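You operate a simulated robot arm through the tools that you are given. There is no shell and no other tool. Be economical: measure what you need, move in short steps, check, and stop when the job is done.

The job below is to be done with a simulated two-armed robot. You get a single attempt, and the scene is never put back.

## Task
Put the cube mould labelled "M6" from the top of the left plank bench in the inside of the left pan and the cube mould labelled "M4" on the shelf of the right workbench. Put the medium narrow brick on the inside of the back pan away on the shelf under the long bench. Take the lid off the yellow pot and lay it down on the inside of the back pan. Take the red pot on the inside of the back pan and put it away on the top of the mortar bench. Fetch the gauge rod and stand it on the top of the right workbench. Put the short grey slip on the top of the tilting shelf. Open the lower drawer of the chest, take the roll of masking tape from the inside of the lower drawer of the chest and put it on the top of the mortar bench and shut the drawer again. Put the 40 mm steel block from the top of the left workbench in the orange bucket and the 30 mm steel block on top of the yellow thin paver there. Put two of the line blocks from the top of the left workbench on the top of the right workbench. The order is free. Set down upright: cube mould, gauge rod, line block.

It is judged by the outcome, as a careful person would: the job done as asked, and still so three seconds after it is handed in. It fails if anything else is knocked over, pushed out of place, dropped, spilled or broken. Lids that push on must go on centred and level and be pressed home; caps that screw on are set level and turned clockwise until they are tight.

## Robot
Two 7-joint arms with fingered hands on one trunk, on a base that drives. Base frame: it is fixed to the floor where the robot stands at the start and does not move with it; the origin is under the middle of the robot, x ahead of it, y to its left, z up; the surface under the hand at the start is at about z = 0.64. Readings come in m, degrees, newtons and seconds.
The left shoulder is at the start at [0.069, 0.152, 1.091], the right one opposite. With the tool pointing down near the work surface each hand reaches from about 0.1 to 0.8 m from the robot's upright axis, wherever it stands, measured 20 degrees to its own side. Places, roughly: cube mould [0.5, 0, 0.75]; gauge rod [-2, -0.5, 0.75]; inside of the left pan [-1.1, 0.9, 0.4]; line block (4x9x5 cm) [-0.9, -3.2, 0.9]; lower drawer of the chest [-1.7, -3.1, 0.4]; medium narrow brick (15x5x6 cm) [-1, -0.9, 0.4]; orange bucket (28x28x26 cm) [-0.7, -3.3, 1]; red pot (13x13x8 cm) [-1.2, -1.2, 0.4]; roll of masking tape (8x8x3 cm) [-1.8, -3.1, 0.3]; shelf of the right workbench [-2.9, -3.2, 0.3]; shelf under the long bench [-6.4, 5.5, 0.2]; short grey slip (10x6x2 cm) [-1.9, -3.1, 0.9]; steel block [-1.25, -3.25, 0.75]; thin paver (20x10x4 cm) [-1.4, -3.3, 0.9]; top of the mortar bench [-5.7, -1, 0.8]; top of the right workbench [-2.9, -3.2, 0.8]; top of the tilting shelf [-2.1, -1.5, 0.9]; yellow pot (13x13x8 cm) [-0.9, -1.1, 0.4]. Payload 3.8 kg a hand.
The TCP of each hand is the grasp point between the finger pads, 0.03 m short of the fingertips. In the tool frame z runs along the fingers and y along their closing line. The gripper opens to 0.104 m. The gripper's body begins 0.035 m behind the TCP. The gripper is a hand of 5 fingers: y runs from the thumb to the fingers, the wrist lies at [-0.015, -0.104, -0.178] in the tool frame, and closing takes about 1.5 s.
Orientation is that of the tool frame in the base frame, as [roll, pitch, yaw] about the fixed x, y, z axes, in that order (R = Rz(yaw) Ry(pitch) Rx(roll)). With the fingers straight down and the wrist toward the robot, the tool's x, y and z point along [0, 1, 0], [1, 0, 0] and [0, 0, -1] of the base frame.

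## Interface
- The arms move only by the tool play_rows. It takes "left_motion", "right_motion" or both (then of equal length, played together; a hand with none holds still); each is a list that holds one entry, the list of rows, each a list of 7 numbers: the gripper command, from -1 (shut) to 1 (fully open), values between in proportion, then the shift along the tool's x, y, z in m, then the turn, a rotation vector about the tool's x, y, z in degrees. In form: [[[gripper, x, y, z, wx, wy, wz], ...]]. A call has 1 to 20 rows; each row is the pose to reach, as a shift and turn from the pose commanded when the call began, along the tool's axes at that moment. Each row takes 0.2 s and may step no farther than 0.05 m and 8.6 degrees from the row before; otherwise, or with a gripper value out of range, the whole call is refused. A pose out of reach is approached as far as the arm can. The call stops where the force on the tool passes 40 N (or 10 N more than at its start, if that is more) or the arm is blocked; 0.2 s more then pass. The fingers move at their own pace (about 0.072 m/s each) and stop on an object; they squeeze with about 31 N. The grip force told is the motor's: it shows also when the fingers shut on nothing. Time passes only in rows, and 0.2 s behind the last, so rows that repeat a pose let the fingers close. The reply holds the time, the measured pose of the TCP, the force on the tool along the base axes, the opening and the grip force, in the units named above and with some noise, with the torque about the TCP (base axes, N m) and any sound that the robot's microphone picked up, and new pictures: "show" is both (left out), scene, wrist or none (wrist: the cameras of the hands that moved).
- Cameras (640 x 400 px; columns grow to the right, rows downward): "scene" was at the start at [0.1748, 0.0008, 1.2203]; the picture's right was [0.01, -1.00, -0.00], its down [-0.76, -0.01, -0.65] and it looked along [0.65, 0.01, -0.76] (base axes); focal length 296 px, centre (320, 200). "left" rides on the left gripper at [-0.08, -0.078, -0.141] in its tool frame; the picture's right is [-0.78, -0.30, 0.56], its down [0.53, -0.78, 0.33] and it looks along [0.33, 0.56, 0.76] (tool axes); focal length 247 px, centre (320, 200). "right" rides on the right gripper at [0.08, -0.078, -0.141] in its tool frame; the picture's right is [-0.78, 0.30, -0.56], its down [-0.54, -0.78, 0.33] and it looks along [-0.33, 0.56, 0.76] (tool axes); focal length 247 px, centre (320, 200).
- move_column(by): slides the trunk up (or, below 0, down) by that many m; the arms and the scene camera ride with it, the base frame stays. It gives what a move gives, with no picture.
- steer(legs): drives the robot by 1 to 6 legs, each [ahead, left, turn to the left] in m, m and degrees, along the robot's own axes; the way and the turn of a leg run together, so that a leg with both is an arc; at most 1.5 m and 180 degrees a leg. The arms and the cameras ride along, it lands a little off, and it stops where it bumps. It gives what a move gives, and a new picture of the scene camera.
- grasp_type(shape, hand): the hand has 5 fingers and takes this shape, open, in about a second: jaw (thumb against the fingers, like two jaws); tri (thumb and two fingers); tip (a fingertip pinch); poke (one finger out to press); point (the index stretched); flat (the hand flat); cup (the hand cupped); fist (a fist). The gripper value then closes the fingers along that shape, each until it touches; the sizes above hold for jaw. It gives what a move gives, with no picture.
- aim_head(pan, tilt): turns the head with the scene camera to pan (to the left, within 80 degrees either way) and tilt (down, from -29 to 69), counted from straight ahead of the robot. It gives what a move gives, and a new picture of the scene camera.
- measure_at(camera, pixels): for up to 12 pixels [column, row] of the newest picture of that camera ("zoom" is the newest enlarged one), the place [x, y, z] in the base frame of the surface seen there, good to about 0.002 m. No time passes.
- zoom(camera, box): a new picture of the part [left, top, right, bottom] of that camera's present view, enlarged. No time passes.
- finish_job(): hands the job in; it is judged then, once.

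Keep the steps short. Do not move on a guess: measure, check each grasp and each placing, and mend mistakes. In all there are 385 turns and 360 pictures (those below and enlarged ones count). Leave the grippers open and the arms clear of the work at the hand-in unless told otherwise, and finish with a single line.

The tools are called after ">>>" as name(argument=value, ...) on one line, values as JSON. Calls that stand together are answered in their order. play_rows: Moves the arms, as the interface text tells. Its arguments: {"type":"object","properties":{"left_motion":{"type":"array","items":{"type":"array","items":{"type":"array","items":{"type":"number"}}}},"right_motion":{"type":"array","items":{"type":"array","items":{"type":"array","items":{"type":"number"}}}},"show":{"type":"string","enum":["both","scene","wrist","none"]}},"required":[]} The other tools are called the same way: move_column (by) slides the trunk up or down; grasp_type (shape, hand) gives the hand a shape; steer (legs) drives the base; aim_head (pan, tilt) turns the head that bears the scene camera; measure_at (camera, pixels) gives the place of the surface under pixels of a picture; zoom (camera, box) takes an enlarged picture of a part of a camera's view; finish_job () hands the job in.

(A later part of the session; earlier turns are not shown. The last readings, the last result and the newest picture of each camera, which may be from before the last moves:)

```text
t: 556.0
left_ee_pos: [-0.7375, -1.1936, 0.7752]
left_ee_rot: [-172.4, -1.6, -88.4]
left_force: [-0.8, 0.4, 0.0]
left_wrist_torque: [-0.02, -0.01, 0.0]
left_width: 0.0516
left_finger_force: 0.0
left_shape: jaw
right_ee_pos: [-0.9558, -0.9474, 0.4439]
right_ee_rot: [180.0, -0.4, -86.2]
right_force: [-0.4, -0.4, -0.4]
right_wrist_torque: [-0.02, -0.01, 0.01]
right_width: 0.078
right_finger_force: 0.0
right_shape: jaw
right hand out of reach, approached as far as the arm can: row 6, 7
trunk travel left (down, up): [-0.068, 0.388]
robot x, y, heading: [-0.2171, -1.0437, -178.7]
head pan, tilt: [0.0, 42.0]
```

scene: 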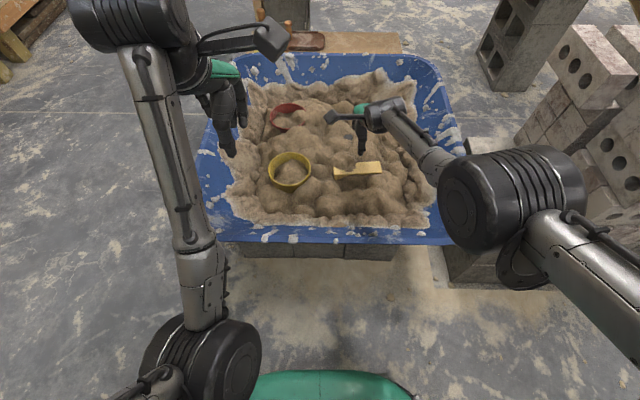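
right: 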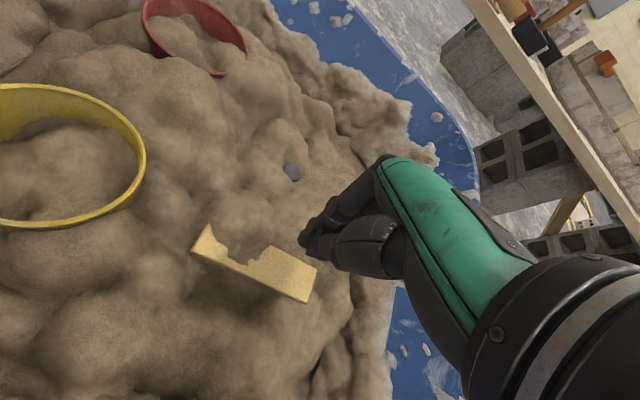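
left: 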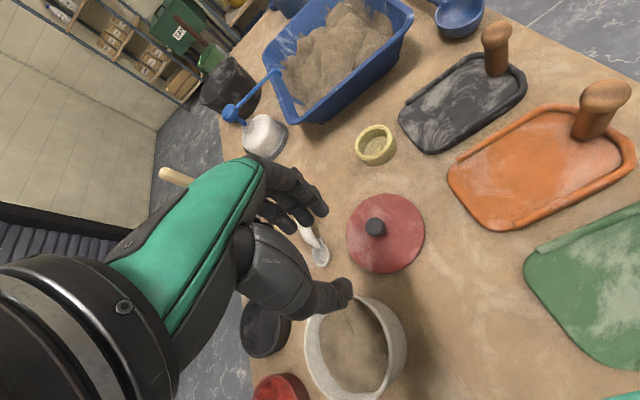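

Low enough: fingertips are 4 cm below the brick's top on both sides. I close and lift.

>>> play_rows(right_motion=[[[-1, 0, 0, 0, 0, 0, 0], [-1, 0, 0, 0, 0, 0, 0], [-1, 0, 0, 0, 0, 0, 0], [-1, 0, 0, 0, 0, 0, 0], [-1, 0, 0, -0.03, 0, 0, 0], [-1, 0, 0, -0.07, 0, 0, 0], [-1, 0, 0, -0.11, 0, 0, 0], [-1, 0, 0, -0.15, 0, 0, 0]]], show="wrist")

```text
t: 557.8
left_ee_pos: [-0.7374, -1.1924, 0.7759]
left_ee_rot: [-172.4, -1.6, -88.6]
left_force: [0.3, -0.9, -0.2]
left_wrist_torque: [0.01, 0.03, 0.02]
left_width: 0.052
left_finger_force: 0.1
left_shape: jaw
right_ee_pos: [-1.0203, -0.9562, 0.5799]
right_ee_rot: [-179.8, -0.4, -86.3]
right_force: [-0.2, 0.4, -6.8]
right_wrist_torque: [-0.03, 0.02, 0.01]
right_width: 0.0386
right_finger_force: 30.8
right_shape: jaw
right hand out of reach, approached as far as the arm can: row 5, 6, 7, 8
trunk travel left (down, up): [-0.068, 0.388]
robot x, y, heading: [-0.217, -1.0446, -179.0]
head pan, tilt: [0.0, 42.0]
```

right: 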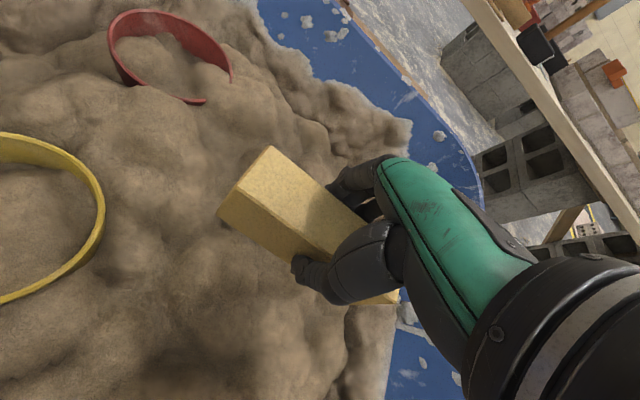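

The brick is held. I raise it, drive 0.15 m ahead, and bring the left hand over the near wall of the red pot.

>>> play_rows(right_motion=[[[-1, -0.02, 0, -0.04, 0, 0, 0], [-1, -0.04, 0, -0.08, 0, 0, 0], [-1, -0.06, 0, -0.12, 0, 0, 0], [-1, -0.08, 0, -0.15, 0, 0, 0]]], left_motion=[[[0, 0, 0.02, 0, -3, -0.8, 0], [0, 0, 0.04, 0.01, -6, -1.6, 0], [0, 0, 0.06, 0.02, -7.5, -1.6, 0], [0, 0, 0.08, 0.03, -7.5, -1.6, 0]]], show="none")

>>> steer(legs=[[0.16, 0, -0.9]])

```text
t: 558.8
left_ee_pos: [-0.8096, -1.1818, 0.7331]
left_ee_rot: [-179.5, 1.7, -89.0]
left_force: [0.0, -0.6, 0.0]
left_wrist_torque: [-0.03, 0.02, -0.01]
left_width: 0.0517
left_finger_force: 0.1
left_shape: jaw
right_ee_pos: [-1.0587, -0.8782, 0.7226]
right_ee_rot: [-179.7, -0.4, -86.2]
right_force: [-0.3, -0.4, -6.9]
right_wrist_torque: [-0.02, -0.04, -0.02]
right_width: 0.0385
right_finger_force: 31.3
right_shape: jaw
right hand out of reach, approached as far as the arm can: row 1, 2, 3, 4
trunk travel left (down, up): [-0.068, 0.388]
robot x, y, heading: [-0.2127, -1.0424, -178.8]
head pan, tilt: [0.0, 42.0]
```

```text
t: 560.2
left_ee_pos: [-0.977, -1.1766, 0.7337]
left_ee_rot: [-179.5, 1.5, -89.8]
left_force: [-0.1, 0.7, -0.4]
left_wrist_torque: [-0.03, 0.01, -0.02]
left_width: 0.0517
left_finger_force: 0.2
left_shape: jaw
right_ee_pos: [-1.2212, -0.8673, 0.7212]
right_ee_rot: [-179.7, -0.3, -87.1]
right_force: [-0.5, -0.2, -7.1]
right_wrist_torque: [0.04, -0.06, 0.02]
right_width: 0.0389
right_finger_force: 31.2
right_shape: jaw
trunk travel left (down, up): [-0.068, 0.388]
robot x, y, heading: [-0.3812, -1.047, -179.6]
head pan, tilt: [0.0, 42.0]
```

scene: 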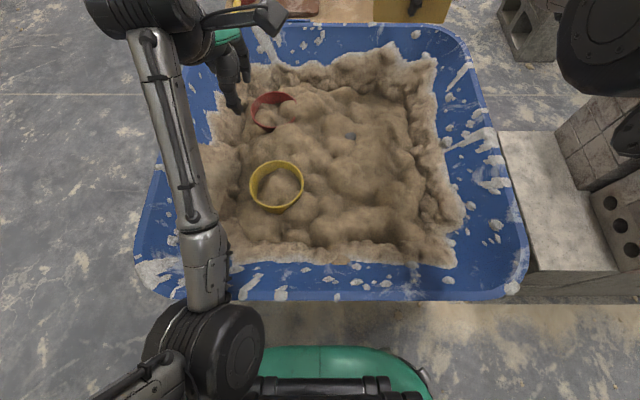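

>>> play_rows(left_motion=[[[0, -0.003, 0.035, 0.01, 0, 1, 0], [0, -0.006, 0.07, 0.03, 0, 1.5, 0], [0, -0.009, 0.105, 0.06, 0, 1.5, 0], [0, -0.009, 0.129, 0.09, 0, 1.5, 0], [0, -0.009, 0.129, 0.13, 0, 1.5, 0], [0, -0.009, 0.129, 0.17, 0, 1.5, 0], [0, -0.009, 0.129, 0.2, 0, 1.5, 0], [0, -0.009, 0.129, 0.2, 0, 1.5, 0]]], show="wrist")

```text
t: 562.0
left_ee_pos: [-1.1021, -1.1618, 0.5324]
left_ee_rot: [-179.3, 0.0, -89.8]
left_force: [-0.6, 1.0, -0.2]
left_wrist_torque: [0.02, 0.02, -0.02]
left_width: 0.0519
left_finger_force: 0.1
left_shape: jaw
right_ee_pos: [-1.2206, -0.8675, 0.7218]
right_ee_rot: [-179.9, -0.3, -87.1]
right_force: [-0.3, 0.3, -6.1]
right_wrist_torque: [-0.01, -0.08, 0.03]
right_width: 0.0387
right_finger_force: 30.6
right_shape: jaw
trunk travel left (down, up): [-0.068, 0.388]
robot x, y, heading: [-0.3774, -1.0486, -179.7]
head pan, tilt: [0.0, 42.0]
```

left: 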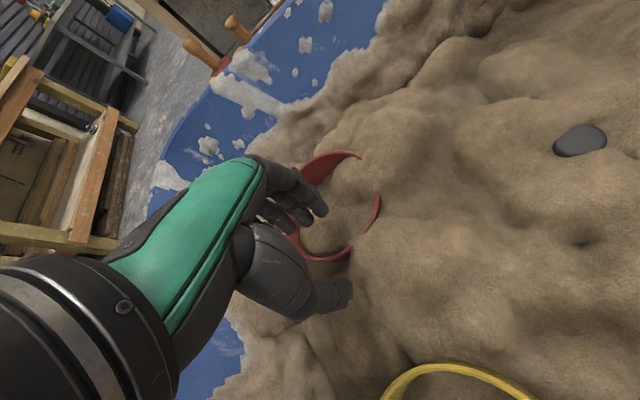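

The fingers are over the inside, the thumb outside the near wall. I adjust slightly, descend to z≈0.47, pinch, and lift 3 cm.

>>> play_rows(left_motion=[[[0, 0.005, 0.003, 0.02, 0, 0, 0], [0, 0.005, 0.003, 0.045, 0, 0, 0], [0, 0.005, 0.003, 0.062, 0, 0, 0], [-1, 0.005, 0.003, 0.062, 0, 0, 0], [-1, 0.005, 0.003, 0.062, 0, 0, 0], [-1, 0.005, 0.003, 0.062, 0, 0, 0], [-1, 0.005, 0.003, 0.062, 0, 0, 0], [-1, 0.005, 0.003, 0.05, 0, 0, 0], [-1, 0.005, 0.003, 0.03, 0, 0, 0]]], show="wrist")

```text
t: 564.0
left_ee_pos: [-1.1051, -1.1667, 0.5025]
left_ee_rot: [-179.4, 0.0, -89.9]
left_force: [-0.3, -0.2, -2.5]
left_wrist_torque: [0.05, -0.12, 0.0]
left_width: 0.0001
left_finger_force: 31.1
left_shape: jaw
right_ee_pos: [-1.2212, -0.8684, 0.7226]
right_ee_rot: [-179.8, -0.4, -87.2]
right_force: [-0.2, -1.4, -6.4]
right_wrist_torque: [-0.01, -0.06, -0.01]
right_width: 0.0384
right_finger_force: 31.4
right_shape: jaw
trunk travel left (down, up): [-0.068, 0.388]
robot x, y, heading: [-0.3813, -1.0445, -179.5]
head pan, tilt: [0.0, 42.0]
```

left: 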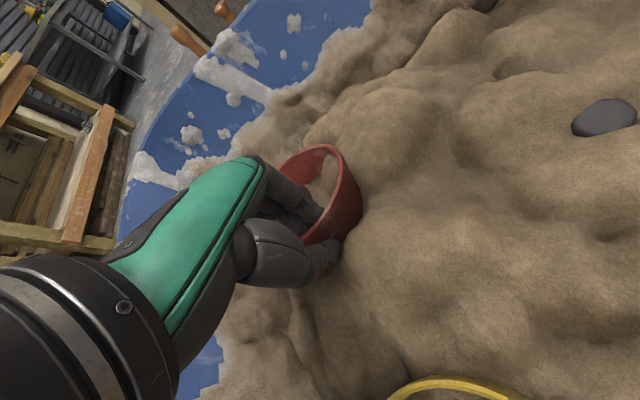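

The pot is held by its rim (about 0.25 kg). I raise arm and trunk, back off and slide left into the corridor, keeping heading 180°.

>>> play_rows(left_motion=[[[-1, 0, 0, -0.03, 0, 0, 0], [-1, 0, 0, -0.07, 0, 0, 0], [-1, 0, 0, -0.11, 0, 0, 0], [-1, 0, 0, -0.15, 0, 0, 0]]], show="none")

>>> move_column(by=0.25)

>>> steer(legs=[[-0.22, 0, 0], [0, 1.1, 0]])

```text
t: 565.0
left_ee_pos: [-1.1081, -1.1671, 0.6518]
left_ee_rot: [-179.4, 0.1, -89.8]
left_force: [1.0, 0.3, -4.7]
left_wrist_torque: [0.03, -0.24, 0.0]
left_width: 0.0001
left_finger_force: 30.2
left_shape: jaw
right_ee_pos: [-1.2214, -0.8684, 0.7215]
right_ee_rot: [-179.8, -0.4, -87.2]
right_force: [-0.4, 0.3, -4.5]
right_wrist_torque: [-0.01, -0.07, -0.02]
right_width: 0.0385
right_finger_force: 31.1
right_shape: jaw
trunk travel left (down, up): [-0.068, 0.388]
robot x, y, heading: [-0.3809, -1.0494, -179.5]
head pan, tilt: [0.0, 42.0]
```

```text
t: 567.6
left_ee_pos: [-1.1085, -1.1671, 0.9104]
left_ee_rot: [-180.0, 0.0, -89.8]
left_force: [-0.2, 0.7, -4.1]
left_wrist_torque: [0.08, -0.15, 0.0]
left_width: 0.0001
left_finger_force: 31.0
left_shape: jaw
right_ee_pos: [-1.1703, -0.8673, 1.2492]
right_ee_rot: [161.5, 0.6, -87.3]
right_force: [1.1, 0.8, -6.5]
right_wrist_torque: [0.02, -0.1, -0.01]
right_width: 0.0384
right_finger_force: 30.5
right_shape: jaw
trunk travel left (down, up): [-0.318, 0.138]
robot x, y, heading: [-0.3815, -1.0467, -179.8]
head pan, tilt: [0.0, 42.0]
```

```text
t: 574.7
left_ee_pos: [-0.9033, -2.2685, 0.9107]
left_ee_rot: [179.9, 0.0, -91.7]
left_force: [-0.1, -1.4, -2.6]
left_wrist_torque: [0.12, -0.18, -0.01]
left_width: 0.0
left_finger_force: 30.9
left_shape: jaw
right_ee_pos: [-0.9542, -1.9665, 1.2494]
right_ee_rot: [161.5, 0.5, -88.9]
right_force: [0.0, -0.6, -7.4]
right_wrist_torque: [0.04, -0.1, 0.02]
right_width: 0.0385
right_finger_force: 31.1
right_shape: jaw
trunk travel left (down, up): [-0.318, 0.138]
robot x, y, heading: [-0.1681, -2.174, 178.5]
head pan, tilt: [0.0, 42.0]
```

scene: 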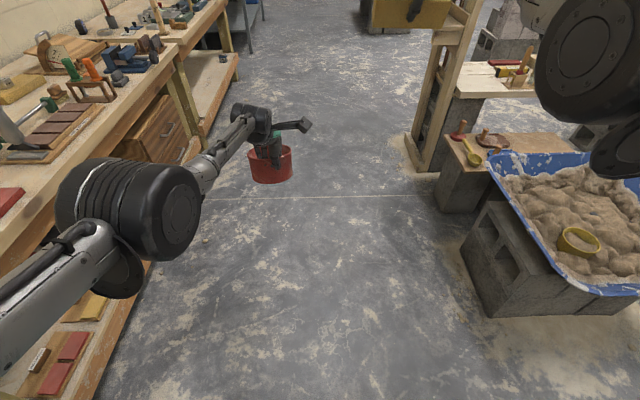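

I correct heading and drive west in three stretches, then check.

>>> steer(legs=[[0.2, -0.08, 1.5], [1.25, 0, 0], [1.25, 0, 0], [1.1, 0, 0]])

```text
t: 593.3
left_ee_pos: [-4.6856, -2.3062, 0.9096]
left_ee_rot: [179.9, 0.0, -89.2]
left_force: [0.2, -0.6, -3.6]
left_wrist_torque: [0.08, -0.18, 0.05]
left_width: 0.0002
left_finger_force: 31.0
left_shape: jaw
right_ee_pos: [-4.7522, -2.0077, 1.2491]
right_ee_rot: [161.6, 0.5, -86.5]
right_force: [1.2, -0.3, -5.8]
right_wrist_torque: [0.01, -0.09, -0.01]
right_width: 0.0385
right_finger_force: 30.8
right_shape: jaw
trunk travel left (down, up): [-0.318, 0.138]
robot x, y, heading: [-3.9655, -2.1791, -179.0]
head pan, tilt: [0.0, 42.0]
```

scene: 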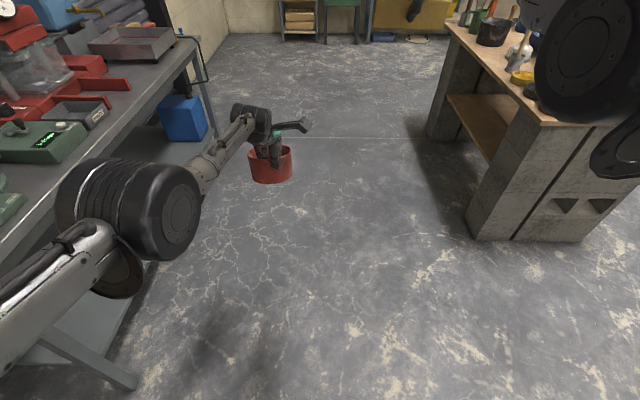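

I slide right 1.29 m to face the mortar bench.

>>> steer(legs=[[0, -1.29, -1], [0.4, 0, 0]])

>>> aim_head(pan=0, tilt=38)

```text
t: 601.9
left_ee_pos: [-5.1043, -1.0306, 0.9121]
left_ee_rot: [179.8, 0.0, -88.8]
left_force: [1.1, -0.1, -3.1]
left_wrist_torque: [0.12, -0.15, 0.0]
left_width: 0.0001
left_finger_force: 30.9
left_shape: jaw
right_ee_pos: [-5.1692, -0.7327, 1.25]
right_ee_rot: [161.4, 0.5, -86.2]
right_force: [-0.1, -0.4, -6.4]
right_wrist_torque: [0.02, -0.12, 0.01]
right_width: 0.0384
right_finger_force: 31.3
right_shape: jaw
trunk travel left (down, up): [-0.318, 0.138]
robot x, y, heading: [-4.38, -0.897, -178.5]
head pan, tilt: [0.0, 42.0]
```

scene: 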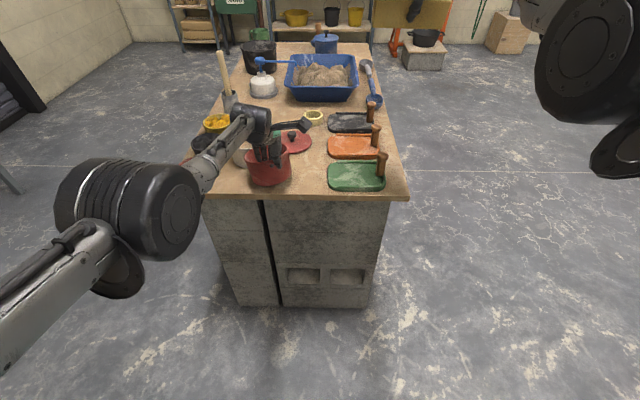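

```text
t: 602.6
left_ee_pos: [-5.1041, -1.0307, 0.9112]
left_ee_rot: [179.9, 0.1, -88.9]
left_force: [-0.7, 0.2, -3.7]
left_wrist_torque: [0.1, -0.18, -0.01]
left_width: 0.0
left_finger_force: 31.1
left_shape: jaw
right_ee_pos: [-5.1703, -0.731, 1.2485]
right_ee_rot: [161.6, 0.4, -86.2]
right_force: [-0.8, 0.3, -6.2]
right_wrist_torque: [0.0, -0.11, -0.08]
right_width: 0.0382
right_finger_force: 30.7
right_shape: jaw
trunk travel left (down, up): [-0.318, 0.138]
robot x, y, heading: [-4.3778, -0.8969, -178.7]
head pan, tilt: [0.0, 38.0]
```

scene: 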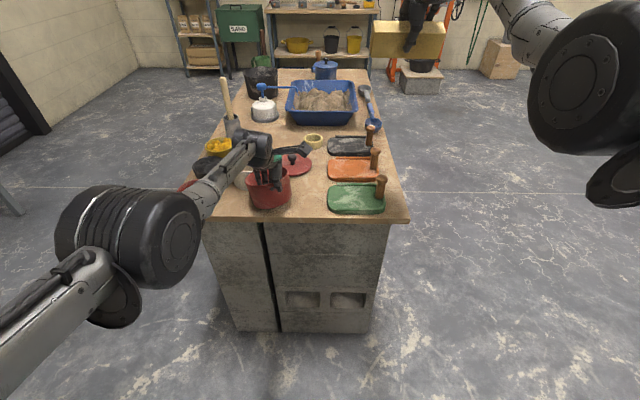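

I slide 6.5 cm right and 2.5 cm ahead so the pot hangs over its spot, then check with the wrist camera while lowering.

>>> steer(legs=[[0.025, -0.065, 0]])

>>> zoom(camera="scene", box=[190, 110, 420, 240])

```text
t: 603.6
left_ee_pos: [-5.1289, -0.9701, 0.9122]
left_ee_rot: [179.8, 0.2, -88.9]
left_force: [-0.2, 0.2, -2.8]
left_wrist_torque: [0.13, -0.14, 0.01]
left_width: 0.0
left_finger_force: 31.0
left_shape: jaw
right_ee_pos: [-5.1944, -0.6732, 1.2525]
right_ee_rot: [161.5, 0.6, -86.1]
right_force: [0.4, -0.7, -5.0]
right_wrist_torque: [0.05, -0.11, -0.03]
right_width: 0.0382
right_finger_force: 31.1
right_shape: jaw
trunk travel left (down, up): [-0.318, 0.138]
robot x, y, heading: [-4.4053, -0.8313, -178.8]
head pan, tilt: [0.0, 38.0]
```

scene: 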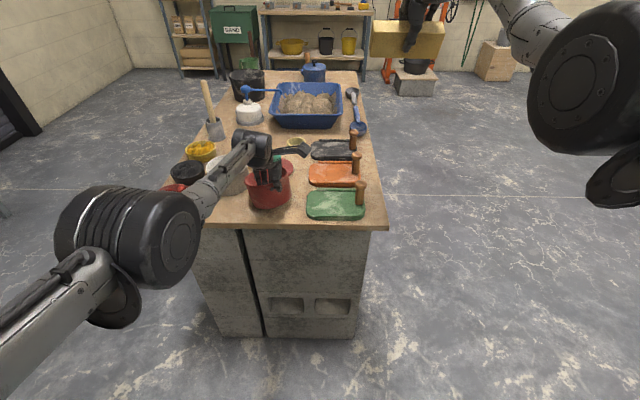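

```text
2.78 times, centred on (305, 175) of scene
```

zoom: 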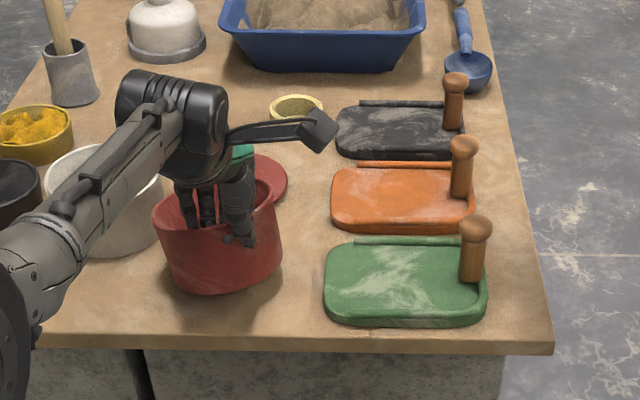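

I check the pot's tilt by measuring its rim and base.

>>> measure_at(camera="zoom", pixels=[[157, 215], [160, 200], [273, 200], [268, 185], [215, 240], [200, 290], [225, 290], [275, 265], [172, 270]])

```text
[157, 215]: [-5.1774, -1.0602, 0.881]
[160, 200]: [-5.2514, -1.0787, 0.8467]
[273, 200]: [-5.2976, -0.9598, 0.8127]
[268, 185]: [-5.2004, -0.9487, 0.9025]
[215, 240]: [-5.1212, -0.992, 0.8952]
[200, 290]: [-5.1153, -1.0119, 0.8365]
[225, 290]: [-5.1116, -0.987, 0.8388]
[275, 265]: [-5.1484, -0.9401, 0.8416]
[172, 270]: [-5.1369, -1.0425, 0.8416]
```

The pot hangs about 3 cm left of my fingers, close to the grey bowl. I slide 3.2 cm right, then lower.

>>> steer(legs=[[0, -0.03, 0]])

>>> play_rows(left_motion=[[[-1, 0, 0, 0.012, 0, 0, 0], [-1, 0, 0, 0.022, 0, 0, 0], [-1, 0, 0, 0.028, 0, 0, 0], [-1, 0, 0, 0.033, 0, 0, 0], [-1, 0, 0, 0.037, 0, 0, 0]]], show="wrist")

>>> zoom(camera="scene", box=[190, 110, 420, 240])

```text
t: 604.4
left_ee_pos: [-5.1314, -0.9419, 0.9109]
left_ee_rot: [179.9, 0.2, -88.7]
left_force: [-1.2, -1.0, -3.3]
left_wrist_torque: [0.12, -0.14, 0.01]
left_width: 0.0002
left_finger_force: 30.6
left_shape: jaw
right_ee_pos: [-5.1981, -0.6463, 1.25]
right_ee_rot: [161.6, 0.6, -86.0]
right_force: [0.2, -1.0, -5.4]
right_wrist_torque: [0.03, -0.09, -0.04]
right_width: 0.0383
right_finger_force: 30.8
right_shape: jaw
trunk travel left (down, up): [-0.318, 0.138]
robot x, y, heading: [-4.405, -0.8065, -178.4]
head pan, tilt: [0.0, 38.0]
```

scene: 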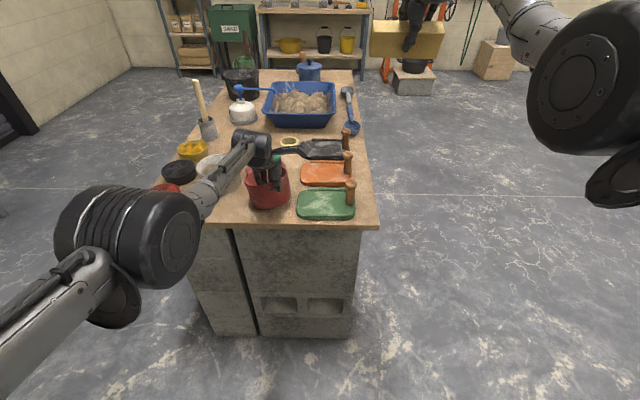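

```text
t: 605.6
left_ee_pos: [-5.1197, -0.9406, 0.8784]
left_ee_rot: [179.6, -0.1, -88.8]
left_force: [0.4, 3.8, 3.4]
left_wrist_torque: [-0.09, 0.06, -0.13]
left_width: 0.0
left_finger_force: 30.4
left_shape: jaw
left hand out of reach, approached as far as the arm can: row 2, 3, 4, 5
right_ee_pos: [-5.1954, -0.6413, 1.2492]
right_ee_rot: [161.5, 0.4, -86.0]
right_force: [0.3, -0.6, -6.4]
right_wrist_torque: [0.04, -0.12, 0.02]
right_width: 0.0385
right_finger_force: 30.9
right_shape: jaw
trunk travel left (down, up): [-0.318, 0.138]
robot x, y, heading: [-4.4074, -0.8076, -178.7]
head pan, tilt: [0.0, 38.0]
```

left: 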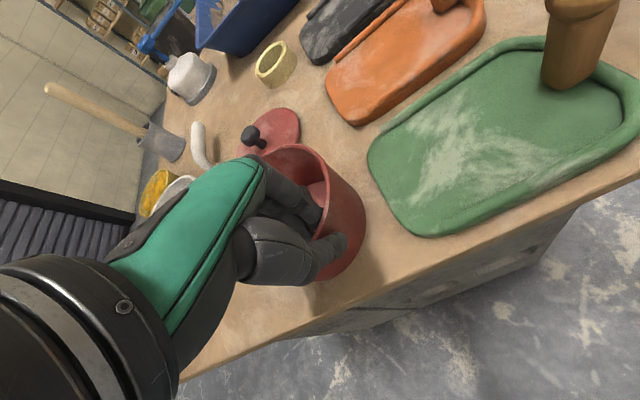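

```text
2.78 times, centred on (305, 175) of scene
```

zoom: 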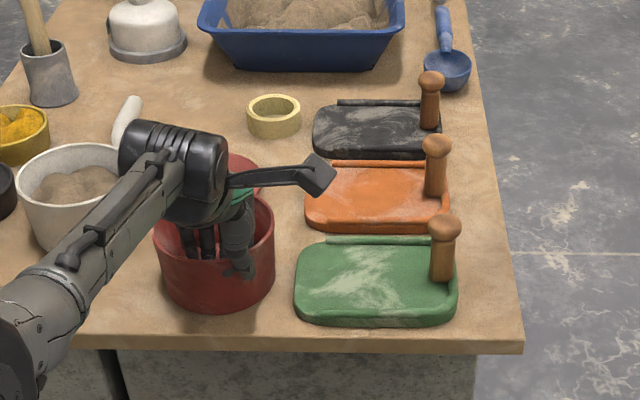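

The pot has touched down (force reversed). I open and rise straight up.

>>> play_rows(left_motion=[[[-0.8, 0, 0, 0, 0, 0, 0], [-0.5, 0, 0, 0, 0, 0, 0], [-0.2, 0, 0, 0, 0, 0, 0], [-0.1, 0, 0, 0, 0, 0, 0], [-0.1, 0, 0, -0.03, 0, 0, 0], [-0.1, 0, 0, -0.07, 0, 0, 0], [-0.1, 0, 0, -0.11, 0, 0, 0], [-0.1, 0, 0, -0.15, 0, 0, 0]]], show="wrist")

```text
t: 607.4
left_ee_pos: [-5.123, -0.9407, 1.0244]
left_ee_rot: [179.9, -0.2, -88.8]
left_force: [-0.4, 0.2, 0.9]
left_wrist_torque: [0.0, -0.01, -0.01]
left_width: 0.0462
left_finger_force: 0.1
left_shape: jaw
right_ee_pos: [-5.1966, -0.6414, 1.2489]
right_ee_rot: [161.6, 0.5, -86.2]
right_force: [-0.1, 0.0, -6.1]
right_wrist_torque: [0.03, -0.08, 0.01]
right_width: 0.0385
right_finger_force: 30.9
right_shape: jaw
trunk travel left (down, up): [-0.318, 0.138]
robot x, y, heading: [-4.4034, -0.807, -178.6]
head pan, tilt: [0.0, 38.0]
```

left: 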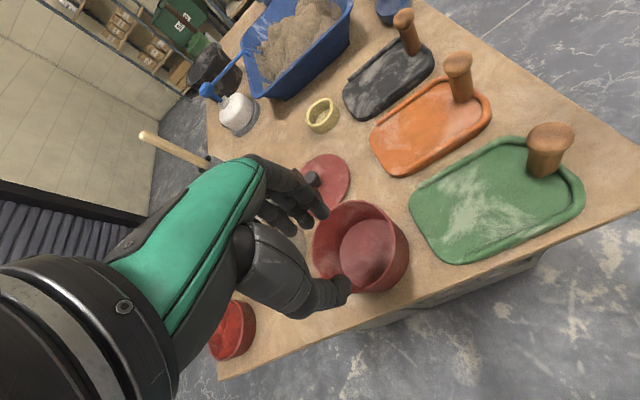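

The pot stands. I measure its rim and the lid's knob and edge.

>>> measure_at(camera="left", pixels=[[316, 240], [405, 240], [352, 203], [330, 270], [395, 222], [312, 177], [348, 180], [330, 155], [330, 208], [365, 255]])

```text
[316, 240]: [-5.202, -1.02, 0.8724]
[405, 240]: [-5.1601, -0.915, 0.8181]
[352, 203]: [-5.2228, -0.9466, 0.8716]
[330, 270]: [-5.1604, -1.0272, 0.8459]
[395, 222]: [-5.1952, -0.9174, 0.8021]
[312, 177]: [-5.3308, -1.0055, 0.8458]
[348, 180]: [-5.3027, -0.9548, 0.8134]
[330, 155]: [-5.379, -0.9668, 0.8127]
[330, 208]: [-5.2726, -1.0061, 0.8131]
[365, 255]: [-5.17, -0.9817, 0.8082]
```

Pot centre ≈(−5.169,−0.971), rim 0.872; knob at (−5.331,−1.006), top 0.846. I drive 0.21 m ahead and bring the left hand over the knob.

>>> steer(legs=[[0.21, 0, -1.3]])

>>> play_rows(left_motion=[[[0, 0.03, 0, 0.01, 0, 0, 0], [0, 0.06, 0, 0.03, 0, 0, 0], [0, 0.064, 0, 0.07, 0, 0, 0], [0, 0.064, 0, 0.1, 0, 0, 0]]], show="both")

```text
t: 609.0
left_ee_pos: [-5.3344, -0.9271, 1.0264]
left_ee_rot: [179.7, -0.1, -90.0]
left_force: [0.4, 0.2, 0.2]
left_wrist_torque: [0.0, 0.01, 0.0]
left_width: 0.0466
left_finger_force: 0.0
left_shape: jaw
right_ee_pos: [-5.4003, -0.6263, 1.2517]
right_ee_rot: [161.4, 0.5, -87.3]
right_force: [-0.5, -0.1, -5.7]
right_wrist_torque: [0.01, -0.06, -0.01]
right_width: 0.0385
right_finger_force: 31.8
right_shape: jaw
trunk travel left (down, up): [-0.318, 0.138]
robot x, y, heading: [-4.6163, -0.8113, 179.9]
head pan, tilt: [0.0, 38.0]
```

scene: 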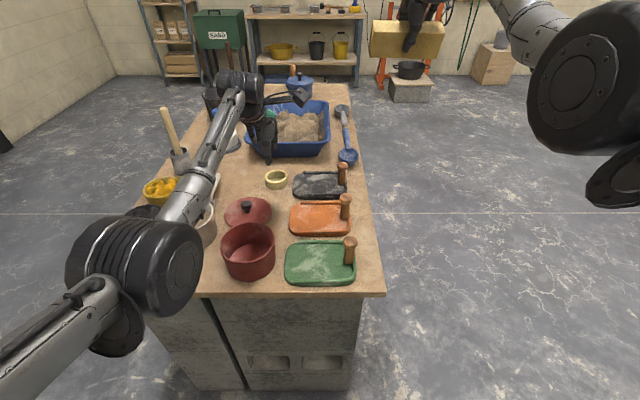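

```text
t: 610.0
left_ee_pos: [-5.3404, -0.9901, 0.9232]
left_ee_rot: [179.9, -0.1, -90.0]
left_force: [0.3, -0.2, -0.2]
left_wrist_torque: [-0.02, 0.03, -0.01]
left_width: 0.0515
left_finger_force: 0.0
left_shape: jaw
right_ee_pos: [-5.4013, -0.6259, 1.2487]
right_ee_rot: [161.6, 0.5, -87.3]
right_force: [-0.3, 0.2, -6.2]
right_wrist_torque: [0.01, -0.08, -0.03]
right_width: 0.0384
right_finger_force: 30.9
right_shape: jaw
trunk travel left (down, up): [-0.318, 0.138]
robot x, y, heading: [-4.6179, -0.807, 180.1]
head pan, tilt: [0.0, 38.0]
```

scene: 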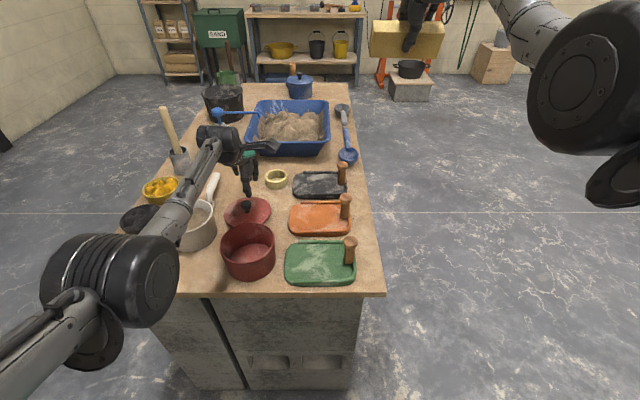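
left: 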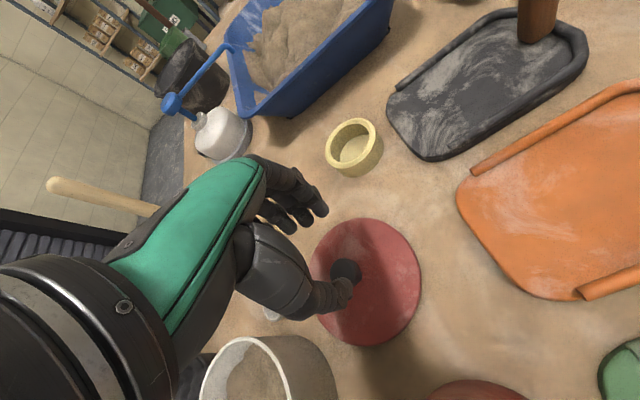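

I measure rim and knob again from these views.

>>> measure_at(camera="scene", pixels=[[222, 242], [274, 242], [248, 225], [248, 258], [230, 231], [268, 252]])

>>> measure_at(camera="left", pixels=[[346, 267], [338, 263], [352, 272], [311, 265], [421, 280], [370, 219], [360, 346]])

```text
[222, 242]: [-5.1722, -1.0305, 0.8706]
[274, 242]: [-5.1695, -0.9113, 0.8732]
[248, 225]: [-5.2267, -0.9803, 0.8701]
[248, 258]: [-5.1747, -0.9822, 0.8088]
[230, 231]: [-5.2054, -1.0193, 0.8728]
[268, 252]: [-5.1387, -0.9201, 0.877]
```

```text
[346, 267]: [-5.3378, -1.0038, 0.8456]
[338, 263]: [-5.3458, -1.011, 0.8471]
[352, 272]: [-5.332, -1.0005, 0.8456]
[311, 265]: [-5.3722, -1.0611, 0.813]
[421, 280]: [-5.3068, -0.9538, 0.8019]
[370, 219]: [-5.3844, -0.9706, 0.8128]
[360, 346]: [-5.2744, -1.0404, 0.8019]
```

Pot centre (−5.167,−0.971); knob (−5.337,−1.006). I align, descend to z≈0.85, grip the knob and lift.

>>> play_rows(left_motion=[[[0, 0.016, -0.003, 0.02, 0, 0, 0], [0, 0.016, -0.003, 0.05, 0, 0, 0], [0, 0.016, -0.003, 0.072, 0, 0, 0], [-1, 0.016, -0.003, 0.072, 0, 0, 0], [-1, 0.016, -0.003, 0.072, 0, 0, 0], [-1, 0.016, -0.003, 0.072, 0, 0, 0], [-1, 0.016, -0.003, 0.072, 0, 0, 0], [-1, 0.016, -0.003, 0.05, 0, 0, 0], [-1, 0.016, -0.003, 0.01, 0, 0, 0], [-1, 0.016, -0.003, -0.03, 0, 0, 0]]], show="wrist")

```text
t: 612.2
left_ee_pos: [-5.3332, -1.0068, 0.9546]
left_ee_rot: [179.8, 0.0, -90.0]
left_force: [0.5, 0.1, -0.3]
left_wrist_torque: [-0.01, 0.02, -0.02]
left_width: 0.0121
left_finger_force: 31.2
left_shape: jaw
left hand out of reach, approached as far as the arm can: row 3, 4
right_ee_pos: [-5.402, -0.6265, 1.2507]
right_ee_rot: [161.5, 0.5, -87.4]
right_force: [-0.4, 0.6, -6.4]
right_wrist_torque: [0.0, -0.09, 0.0]
right_width: 0.0385
right_finger_force: 30.7
right_shape: jaw
trunk travel left (down, up): [-0.318, 0.138]
robot x, y, heading: [-4.6167, -0.806, 179.8]
head pan, tilt: [0.0, 38.0]
```

left: 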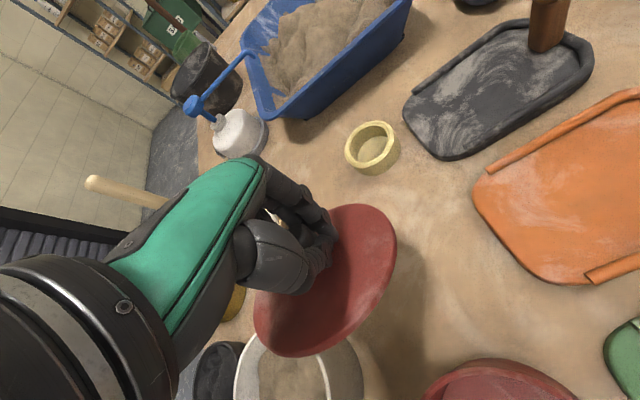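

I measure the held lid's tilt.

>>> measure_at(camera="left", pixels=[[262, 320], [345, 208], [392, 235], [310, 350], [370, 305], [340, 280], [300, 330]])

```text
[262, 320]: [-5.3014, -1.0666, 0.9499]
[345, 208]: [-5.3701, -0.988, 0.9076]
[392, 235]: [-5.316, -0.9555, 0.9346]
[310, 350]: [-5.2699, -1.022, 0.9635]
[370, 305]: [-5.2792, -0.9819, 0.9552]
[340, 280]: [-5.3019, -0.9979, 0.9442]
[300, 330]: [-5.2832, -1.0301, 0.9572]
```

The lid hangs 27° low on the far side. I rotate the hand to level it and move it over the pot, staying a few cm above.

>>> play_rows(left_motion=[[[-1, 0, -0.02, -0.03, -3, 0, 0], [-1, -0.01, -0.06, -0.045, -10, -1, 0], [-1, -0.02, -0.1, -0.045, -17, -2, 0], [-1, -0.03, -0.135, -0.045, -23, -3, 0], [-1, -0.039, -0.154, -0.045, -27, -4, 0], [-1, -0.039, -0.154, -0.045, -27, -4, 0]]], show="wrist")

```text
t: 613.6
left_ee_pos: [-5.179, -0.9671, 0.9968]
left_ee_rot: [152.8, 3.8, -91.0]
left_force: [-0.6, 0.7, -0.9]
left_wrist_torque: [0.01, -0.01, 0.01]
left_width: 0.012
left_finger_force: 30.6
left_shape: jaw
right_ee_pos: [-5.4037, -0.6265, 1.2501]
right_ee_rot: [161.6, 0.5, -87.2]
right_force: [0.2, 1.1, -6.9]
right_wrist_torque: [-0.01, -0.15, -0.01]
right_width: 0.0385
right_finger_force: 30.7
right_shape: jaw
trunk travel left (down, up): [-0.318, 0.138]
robot x, y, heading: [-4.6147, -0.8071, 180.0]
head pan, tilt: [0.0, 38.0]
```

left: 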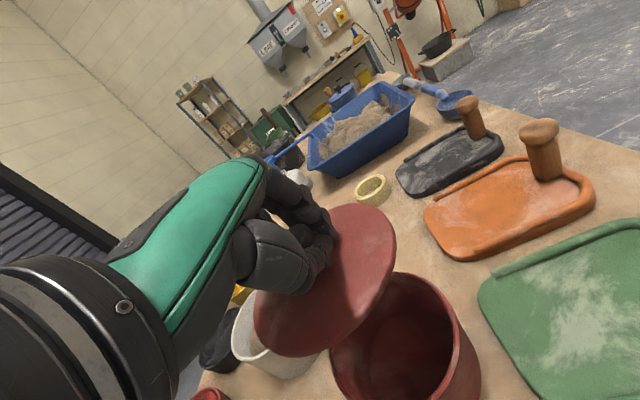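

>>> measure_at(camera="left", pixels=[[258, 318], [345, 207], [394, 235], [310, 354], [370, 305], [340, 280], [290, 345], [395, 262], [420, 275], [478, 350], [332, 360]])

>>> zoom(camera="scene", box=[180, 170, 340, 290])

```text
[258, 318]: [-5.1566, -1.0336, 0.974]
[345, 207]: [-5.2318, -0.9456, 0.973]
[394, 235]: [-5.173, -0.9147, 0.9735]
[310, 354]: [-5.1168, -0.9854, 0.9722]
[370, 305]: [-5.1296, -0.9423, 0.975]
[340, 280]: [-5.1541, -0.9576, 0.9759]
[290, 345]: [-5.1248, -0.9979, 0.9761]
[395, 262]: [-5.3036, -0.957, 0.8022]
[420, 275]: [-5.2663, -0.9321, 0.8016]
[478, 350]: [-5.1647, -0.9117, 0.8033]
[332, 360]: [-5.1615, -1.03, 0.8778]
```

```text
3.33 times, centred on (260, 230) of scene
```

zoom: 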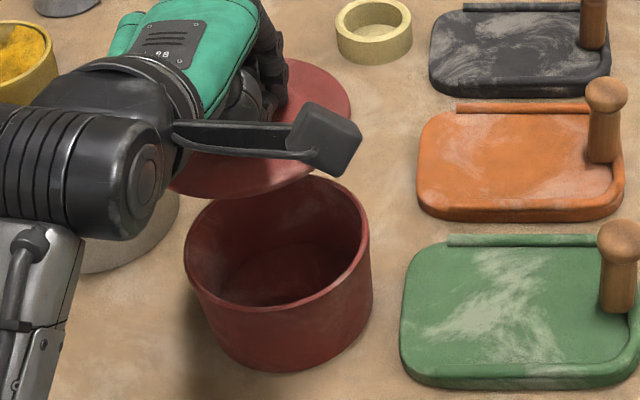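

The lid is level. Lid centre (−5.178,−0.976) vs pot (−5.167,−0.971): I shift it and lower 6.5 cm, then re-measure.

>>> play_rows(left_motion=[[[-1, -0.0047, -0.0094, -0.0048, 0, 0, 0], [-1, -0.0047, -0.0185, 0.013, 0, 0, 0], [-1, -0.0047, -0.0277, 0.031, 0, 0, 0], [-1, -0.0047, -0.0368, 0.0486, 0, 0, 0], [-1, -0.0047, -0.0391, 0.053, 0, 0, 0], [-1, -0.0047, -0.0391, 0.053, 0, 0, 0]]], show="wrist")

```text
t: 615.0
left_ee_pos: [-5.1686, -0.9607, 0.934]
left_ee_rot: [152.9, 3.7, -91.0]
left_force: [0.8, -0.3, -0.6]
left_wrist_torque: [0.01, -0.01, 0.0]
left_width: 0.0122
left_finger_force: 30.2
left_shape: jaw
right_ee_pos: [-5.4033, -0.6258, 1.2503]
right_ee_rot: [161.5, 0.5, -87.3]
right_force: [-0.5, 0.0, -6.1]
right_wrist_torque: [0.01, -0.07, 0.01]
right_width: 0.0385
right_finger_force: 31.1
right_shape: jaw
trunk travel left (down, up): [-0.318, 0.138]
robot x, y, heading: [-4.6137, -0.8062, 179.9]
head pan, tilt: [0.0, 38.0]
```

left: 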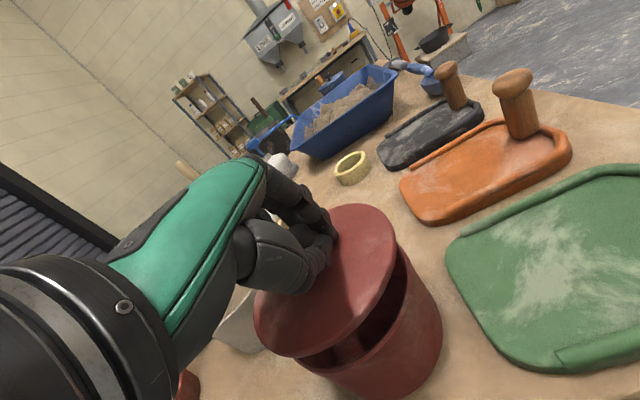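

>>> measure_at(camera="left", pixels=[[258, 318], [345, 207], [394, 235], [310, 354], [370, 305], [420, 290], [441, 320], [400, 372], [350, 385], [428, 275]])

>>> zoom(camera="scene", box=[200, 190, 310, 290])

```text
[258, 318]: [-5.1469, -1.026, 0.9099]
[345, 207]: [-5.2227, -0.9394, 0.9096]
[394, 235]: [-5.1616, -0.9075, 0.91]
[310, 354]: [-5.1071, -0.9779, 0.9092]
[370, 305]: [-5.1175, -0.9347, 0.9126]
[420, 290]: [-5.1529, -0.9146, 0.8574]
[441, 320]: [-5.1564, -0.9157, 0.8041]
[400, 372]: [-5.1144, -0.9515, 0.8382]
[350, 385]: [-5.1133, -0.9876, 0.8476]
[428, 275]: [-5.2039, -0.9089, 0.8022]
```

```text
4.00 times, centred on (255, 240) of scene
```

zoom: 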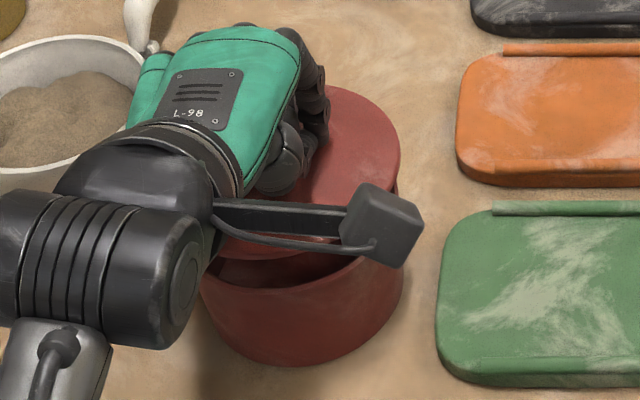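

Centres agree within 2–3 mm. I lower slowly onto the rim.

>>> play_rows(left_motion=[[[-1, 0.0015, -0.0046, 0.0089, 0, 0, 0], [-1, 0.0015, -0.0091, 0.0178, 0, 0, 0], [-1, 0.0015, -0.0119, 0.0231, 0, 0, 0], [-1, 0.0015, -0.0137, 0.0267, 0, 0, 0], [-1, 0.0015, -0.0151, 0.0294, 0, 0, 0], [-1, 0.0015, -0.0164, 0.032, 0, 0, 0], [-1, 0.0015, -0.0178, 0.0347, 0, 0, 0]]], show="wrist")

```text
t: 616.6
left_ee_pos: [-5.1722, -0.9588, 0.9112]
left_ee_rot: [150.9, 3.9, -91.1]
left_force: [7.5, 1.3, 16.4]
left_wrist_torque: [-0.28, 0.24, 0.08]
left_width: 0.0131
left_finger_force: 30.6
left_shape: jaw
right_ee_pos: [-5.402, -0.6274, 1.2469]
right_ee_rot: [161.9, 0.4, -87.2]
right_force: [-0.3, -0.3, -6.5]
right_wrist_torque: [-0.01, -0.12, -0.01]
right_width: 0.0384
right_finger_force: 31.5
right_shape: jaw
trunk travel left (down, up): [-0.318, 0.138]
robot x, y, heading: [-4.6189, -0.8064, 180.2]
head pan, tilt: [0.0, 38.0]
stopped in row 7 (left hand): the force on the tool passed its limit at 41 N (the readings are from after the stop); the commanded pose is now the measured one
```

left: 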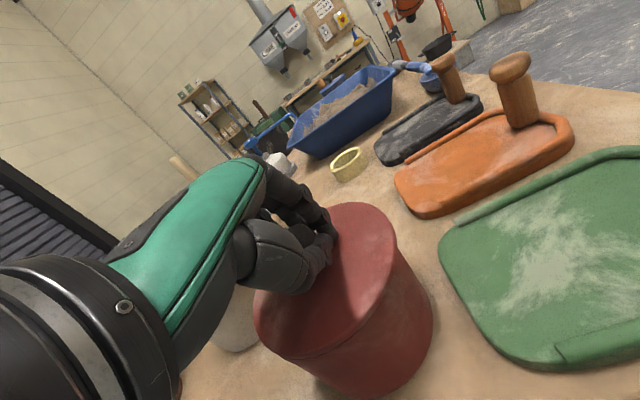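

>>> measure_at(camera="left", pixels=[[258, 310], [345, 207], [394, 235], [310, 352], [370, 300], [390, 262]])

>>> play_rows(left_motion=[[[-0.6, 0, 0.002, -0.003, 0, 0, 0], [-0.2, 0, 0.002, -0.003, 0, 0, 0], [0, 0, 0.002, -0.003, 0, 0, 0], [0, 0, 0.016, -0.03, 0, 0, 0], [0, 0, 0.03, -0.06, 7, 0, 0], [-1, 0, 0.04, -0.08, 14, 1, 0], [-1, 0, 0.04, -0.08, 21, 2, 0], [-1, 0, 0.04, -0.08, 28, 4, 0], [-1, 0, 0.04, -0.08, 28, 4, 0]]], show="wrist")

```text
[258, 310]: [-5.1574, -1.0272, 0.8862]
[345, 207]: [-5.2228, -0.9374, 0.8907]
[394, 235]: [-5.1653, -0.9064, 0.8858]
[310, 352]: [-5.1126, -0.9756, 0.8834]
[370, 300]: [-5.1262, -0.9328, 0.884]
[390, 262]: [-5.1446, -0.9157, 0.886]
```

```text
t: 618.6
left_ee_pos: [-5.1692, -0.9643, 0.9956]
left_ee_rot: [179.7, -0.1, -90.1]
left_force: [0.0, -0.4, 0.2]
left_wrist_torque: [0.04, 0.01, 0.01]
left_width: 0.0002
left_finger_force: 30.4
left_shape: jaw
right_ee_pos: [-5.4019, -0.6273, 1.2486]
right_ee_rot: [161.5, 0.5, -87.3]
right_force: [0.9, -0.3, -5.1]
right_wrist_torque: [-0.02, -0.1, -0.02]
right_width: 0.0383
right_finger_force: 31.6
right_shape: jaw
trunk travel left (down, up): [-0.318, 0.138]
robot x, y, heading: [-4.6147, -0.8041, 180.1]
head pan, tilt: [0.0, 38.0]
```

left: 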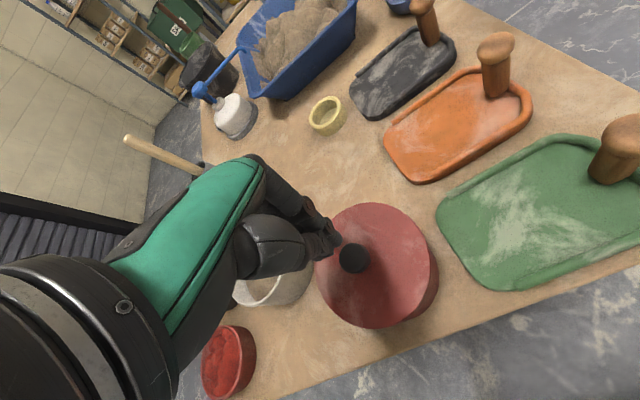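

The lid sits on the rim but ~1 cm proud. I'll press it home with the closed fingers on the knob. I measure the knob and lid edge.

>>> measure_at(camera="left", pixels=[[352, 256], [344, 254], [360, 260], [320, 260], [436, 262], [370, 205], [375, 327], [400, 250]])

```text
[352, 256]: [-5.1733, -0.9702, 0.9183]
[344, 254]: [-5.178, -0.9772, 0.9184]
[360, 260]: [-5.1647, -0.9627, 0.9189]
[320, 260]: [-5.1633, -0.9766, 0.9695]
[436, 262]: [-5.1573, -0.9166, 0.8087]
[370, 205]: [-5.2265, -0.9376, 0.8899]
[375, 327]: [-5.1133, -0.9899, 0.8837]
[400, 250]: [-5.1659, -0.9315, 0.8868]
```

>>> play_rows(left_motion=[[[-1, 0.006, 0.002, 0.02, 0, 0, 0], [-1, 0.006, 0.002, 0.04, 0, 0, 0], [-1, 0.006, 0.002, 0.046, 0, 0, 0], [-1, 0.006, 0.002, 0.05, 0, 0, 0], [-1, 0.006, 0.002, 0.054, 0, 0, 0], [-1, 0.006, 0.002, 0.058, 0, 0, 0], [-1, 0.006, 0.002, 0.062, 0, 0, 0], [-1, 0.006, 0.002, 0.066, 0, 0, 0]]], show="wrist")

```text
t: 620.0
left_ee_pos: [-5.1752, -0.9701, 0.9507]
left_ee_rot: [178.0, 0.1, -90.0]
left_force: [8.2, -0.9, 15.9]
left_wrist_torque: [0.06, -0.17, -0.01]
left_width: 0.0
left_finger_force: 31.0
left_shape: jaw
right_ee_pos: [-5.4008, -0.6261, 1.2464]
right_ee_rot: [161.8, 0.3, -87.2]
right_force: [-0.8, -0.5, -6.3]
right_wrist_torque: [0.06, -0.1, 0.01]
right_width: 0.0383
right_finger_force: 31.1
right_shape: jaw
trunk travel left (down, up): [-0.318, 0.138]
robot x, y, heading: [-4.6152, -0.8085, -180.0]
head pan, tilt: [0.0, 38.0]
stopped in row 6 (left hand): the force on the tool passed its limit at 43 N (the readings are from after the stop); the commanded pose is now the measured one
```

left: 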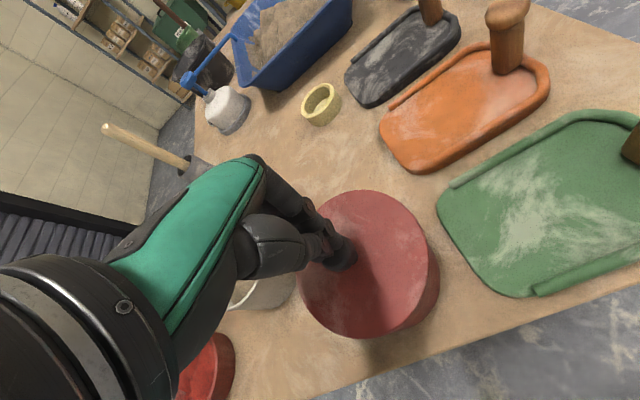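

It resists: the lid sits about 6 mm too far back to drop in. I rise, grip the knob lightly, drag it 6 mm toward me, release, and press again.

>>> play_rows(left_motion=[[[-1, 0, 0, -0.02, 2, 0, 0], [0, 0, 0, -0.02, 2, 0, 0], [0, 0, -0.001, -0.02, 2, 0, 0], [0, 0, -0.001, 0.005, 2, 0, 0], [0, 0, -0.001, 0.026, 2, 0, 0], [-1, 0, -0.001, 0.026, 2, 0, 0], [-1, 0, -0.001, 0.026, 2, 0, 0], [-1, 0, -0.001, 0.026, 2, 0, 0], [-1, 0.001, -0.004, 0.026, 2, 0, 0], [-1, 0.002, -0.007, 0.026, 2, 0, 0], [-1, 0.002, -0.009, 0.028, 2, 0, 0], [-1, 0.002, -0.009, 0.032, 2, 0, 0]]], show="wrist")

```text
t: 622.6
left_ee_pos: [-5.166, -0.9702, 0.9153]
left_ee_rot: [-179.7, 0.1, -89.9]
left_force: [-0.3, 0.8, 7.3]
left_wrist_torque: [-0.03, 0.47, 0.0]
left_width: 0.0203
left_finger_force: 30.5
left_shape: jaw
right_ee_pos: [-5.4004, -0.6265, 1.2504]
right_ee_rot: [161.5, 0.4, -87.2]
right_force: [0.1, 0.8, -6.0]
right_wrist_torque: [0.0, -0.12, -0.03]
right_width: 0.0383
right_finger_force: 31.1
right_shape: jaw
trunk travel left (down, up): [-0.318, 0.138]
robot x, y, heading: [-4.618, -0.8057, -179.8]
head pan, tilt: [0.0, 38.0]
```

left: 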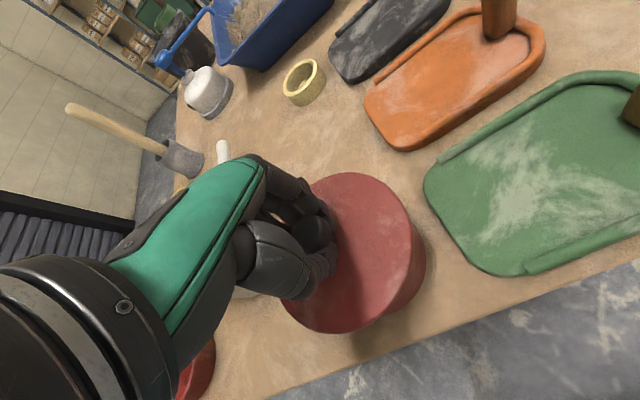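

>>> measure_at(camera="left", pixels=[[345, 174], [405, 212], [300, 318], [345, 331], [408, 262], [375, 310], [380, 250]])

```text
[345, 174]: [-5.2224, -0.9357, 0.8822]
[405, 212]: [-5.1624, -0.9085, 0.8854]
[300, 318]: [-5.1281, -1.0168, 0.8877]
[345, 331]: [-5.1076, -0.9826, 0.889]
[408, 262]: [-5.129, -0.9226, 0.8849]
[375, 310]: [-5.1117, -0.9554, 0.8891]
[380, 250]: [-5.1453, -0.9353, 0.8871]
```

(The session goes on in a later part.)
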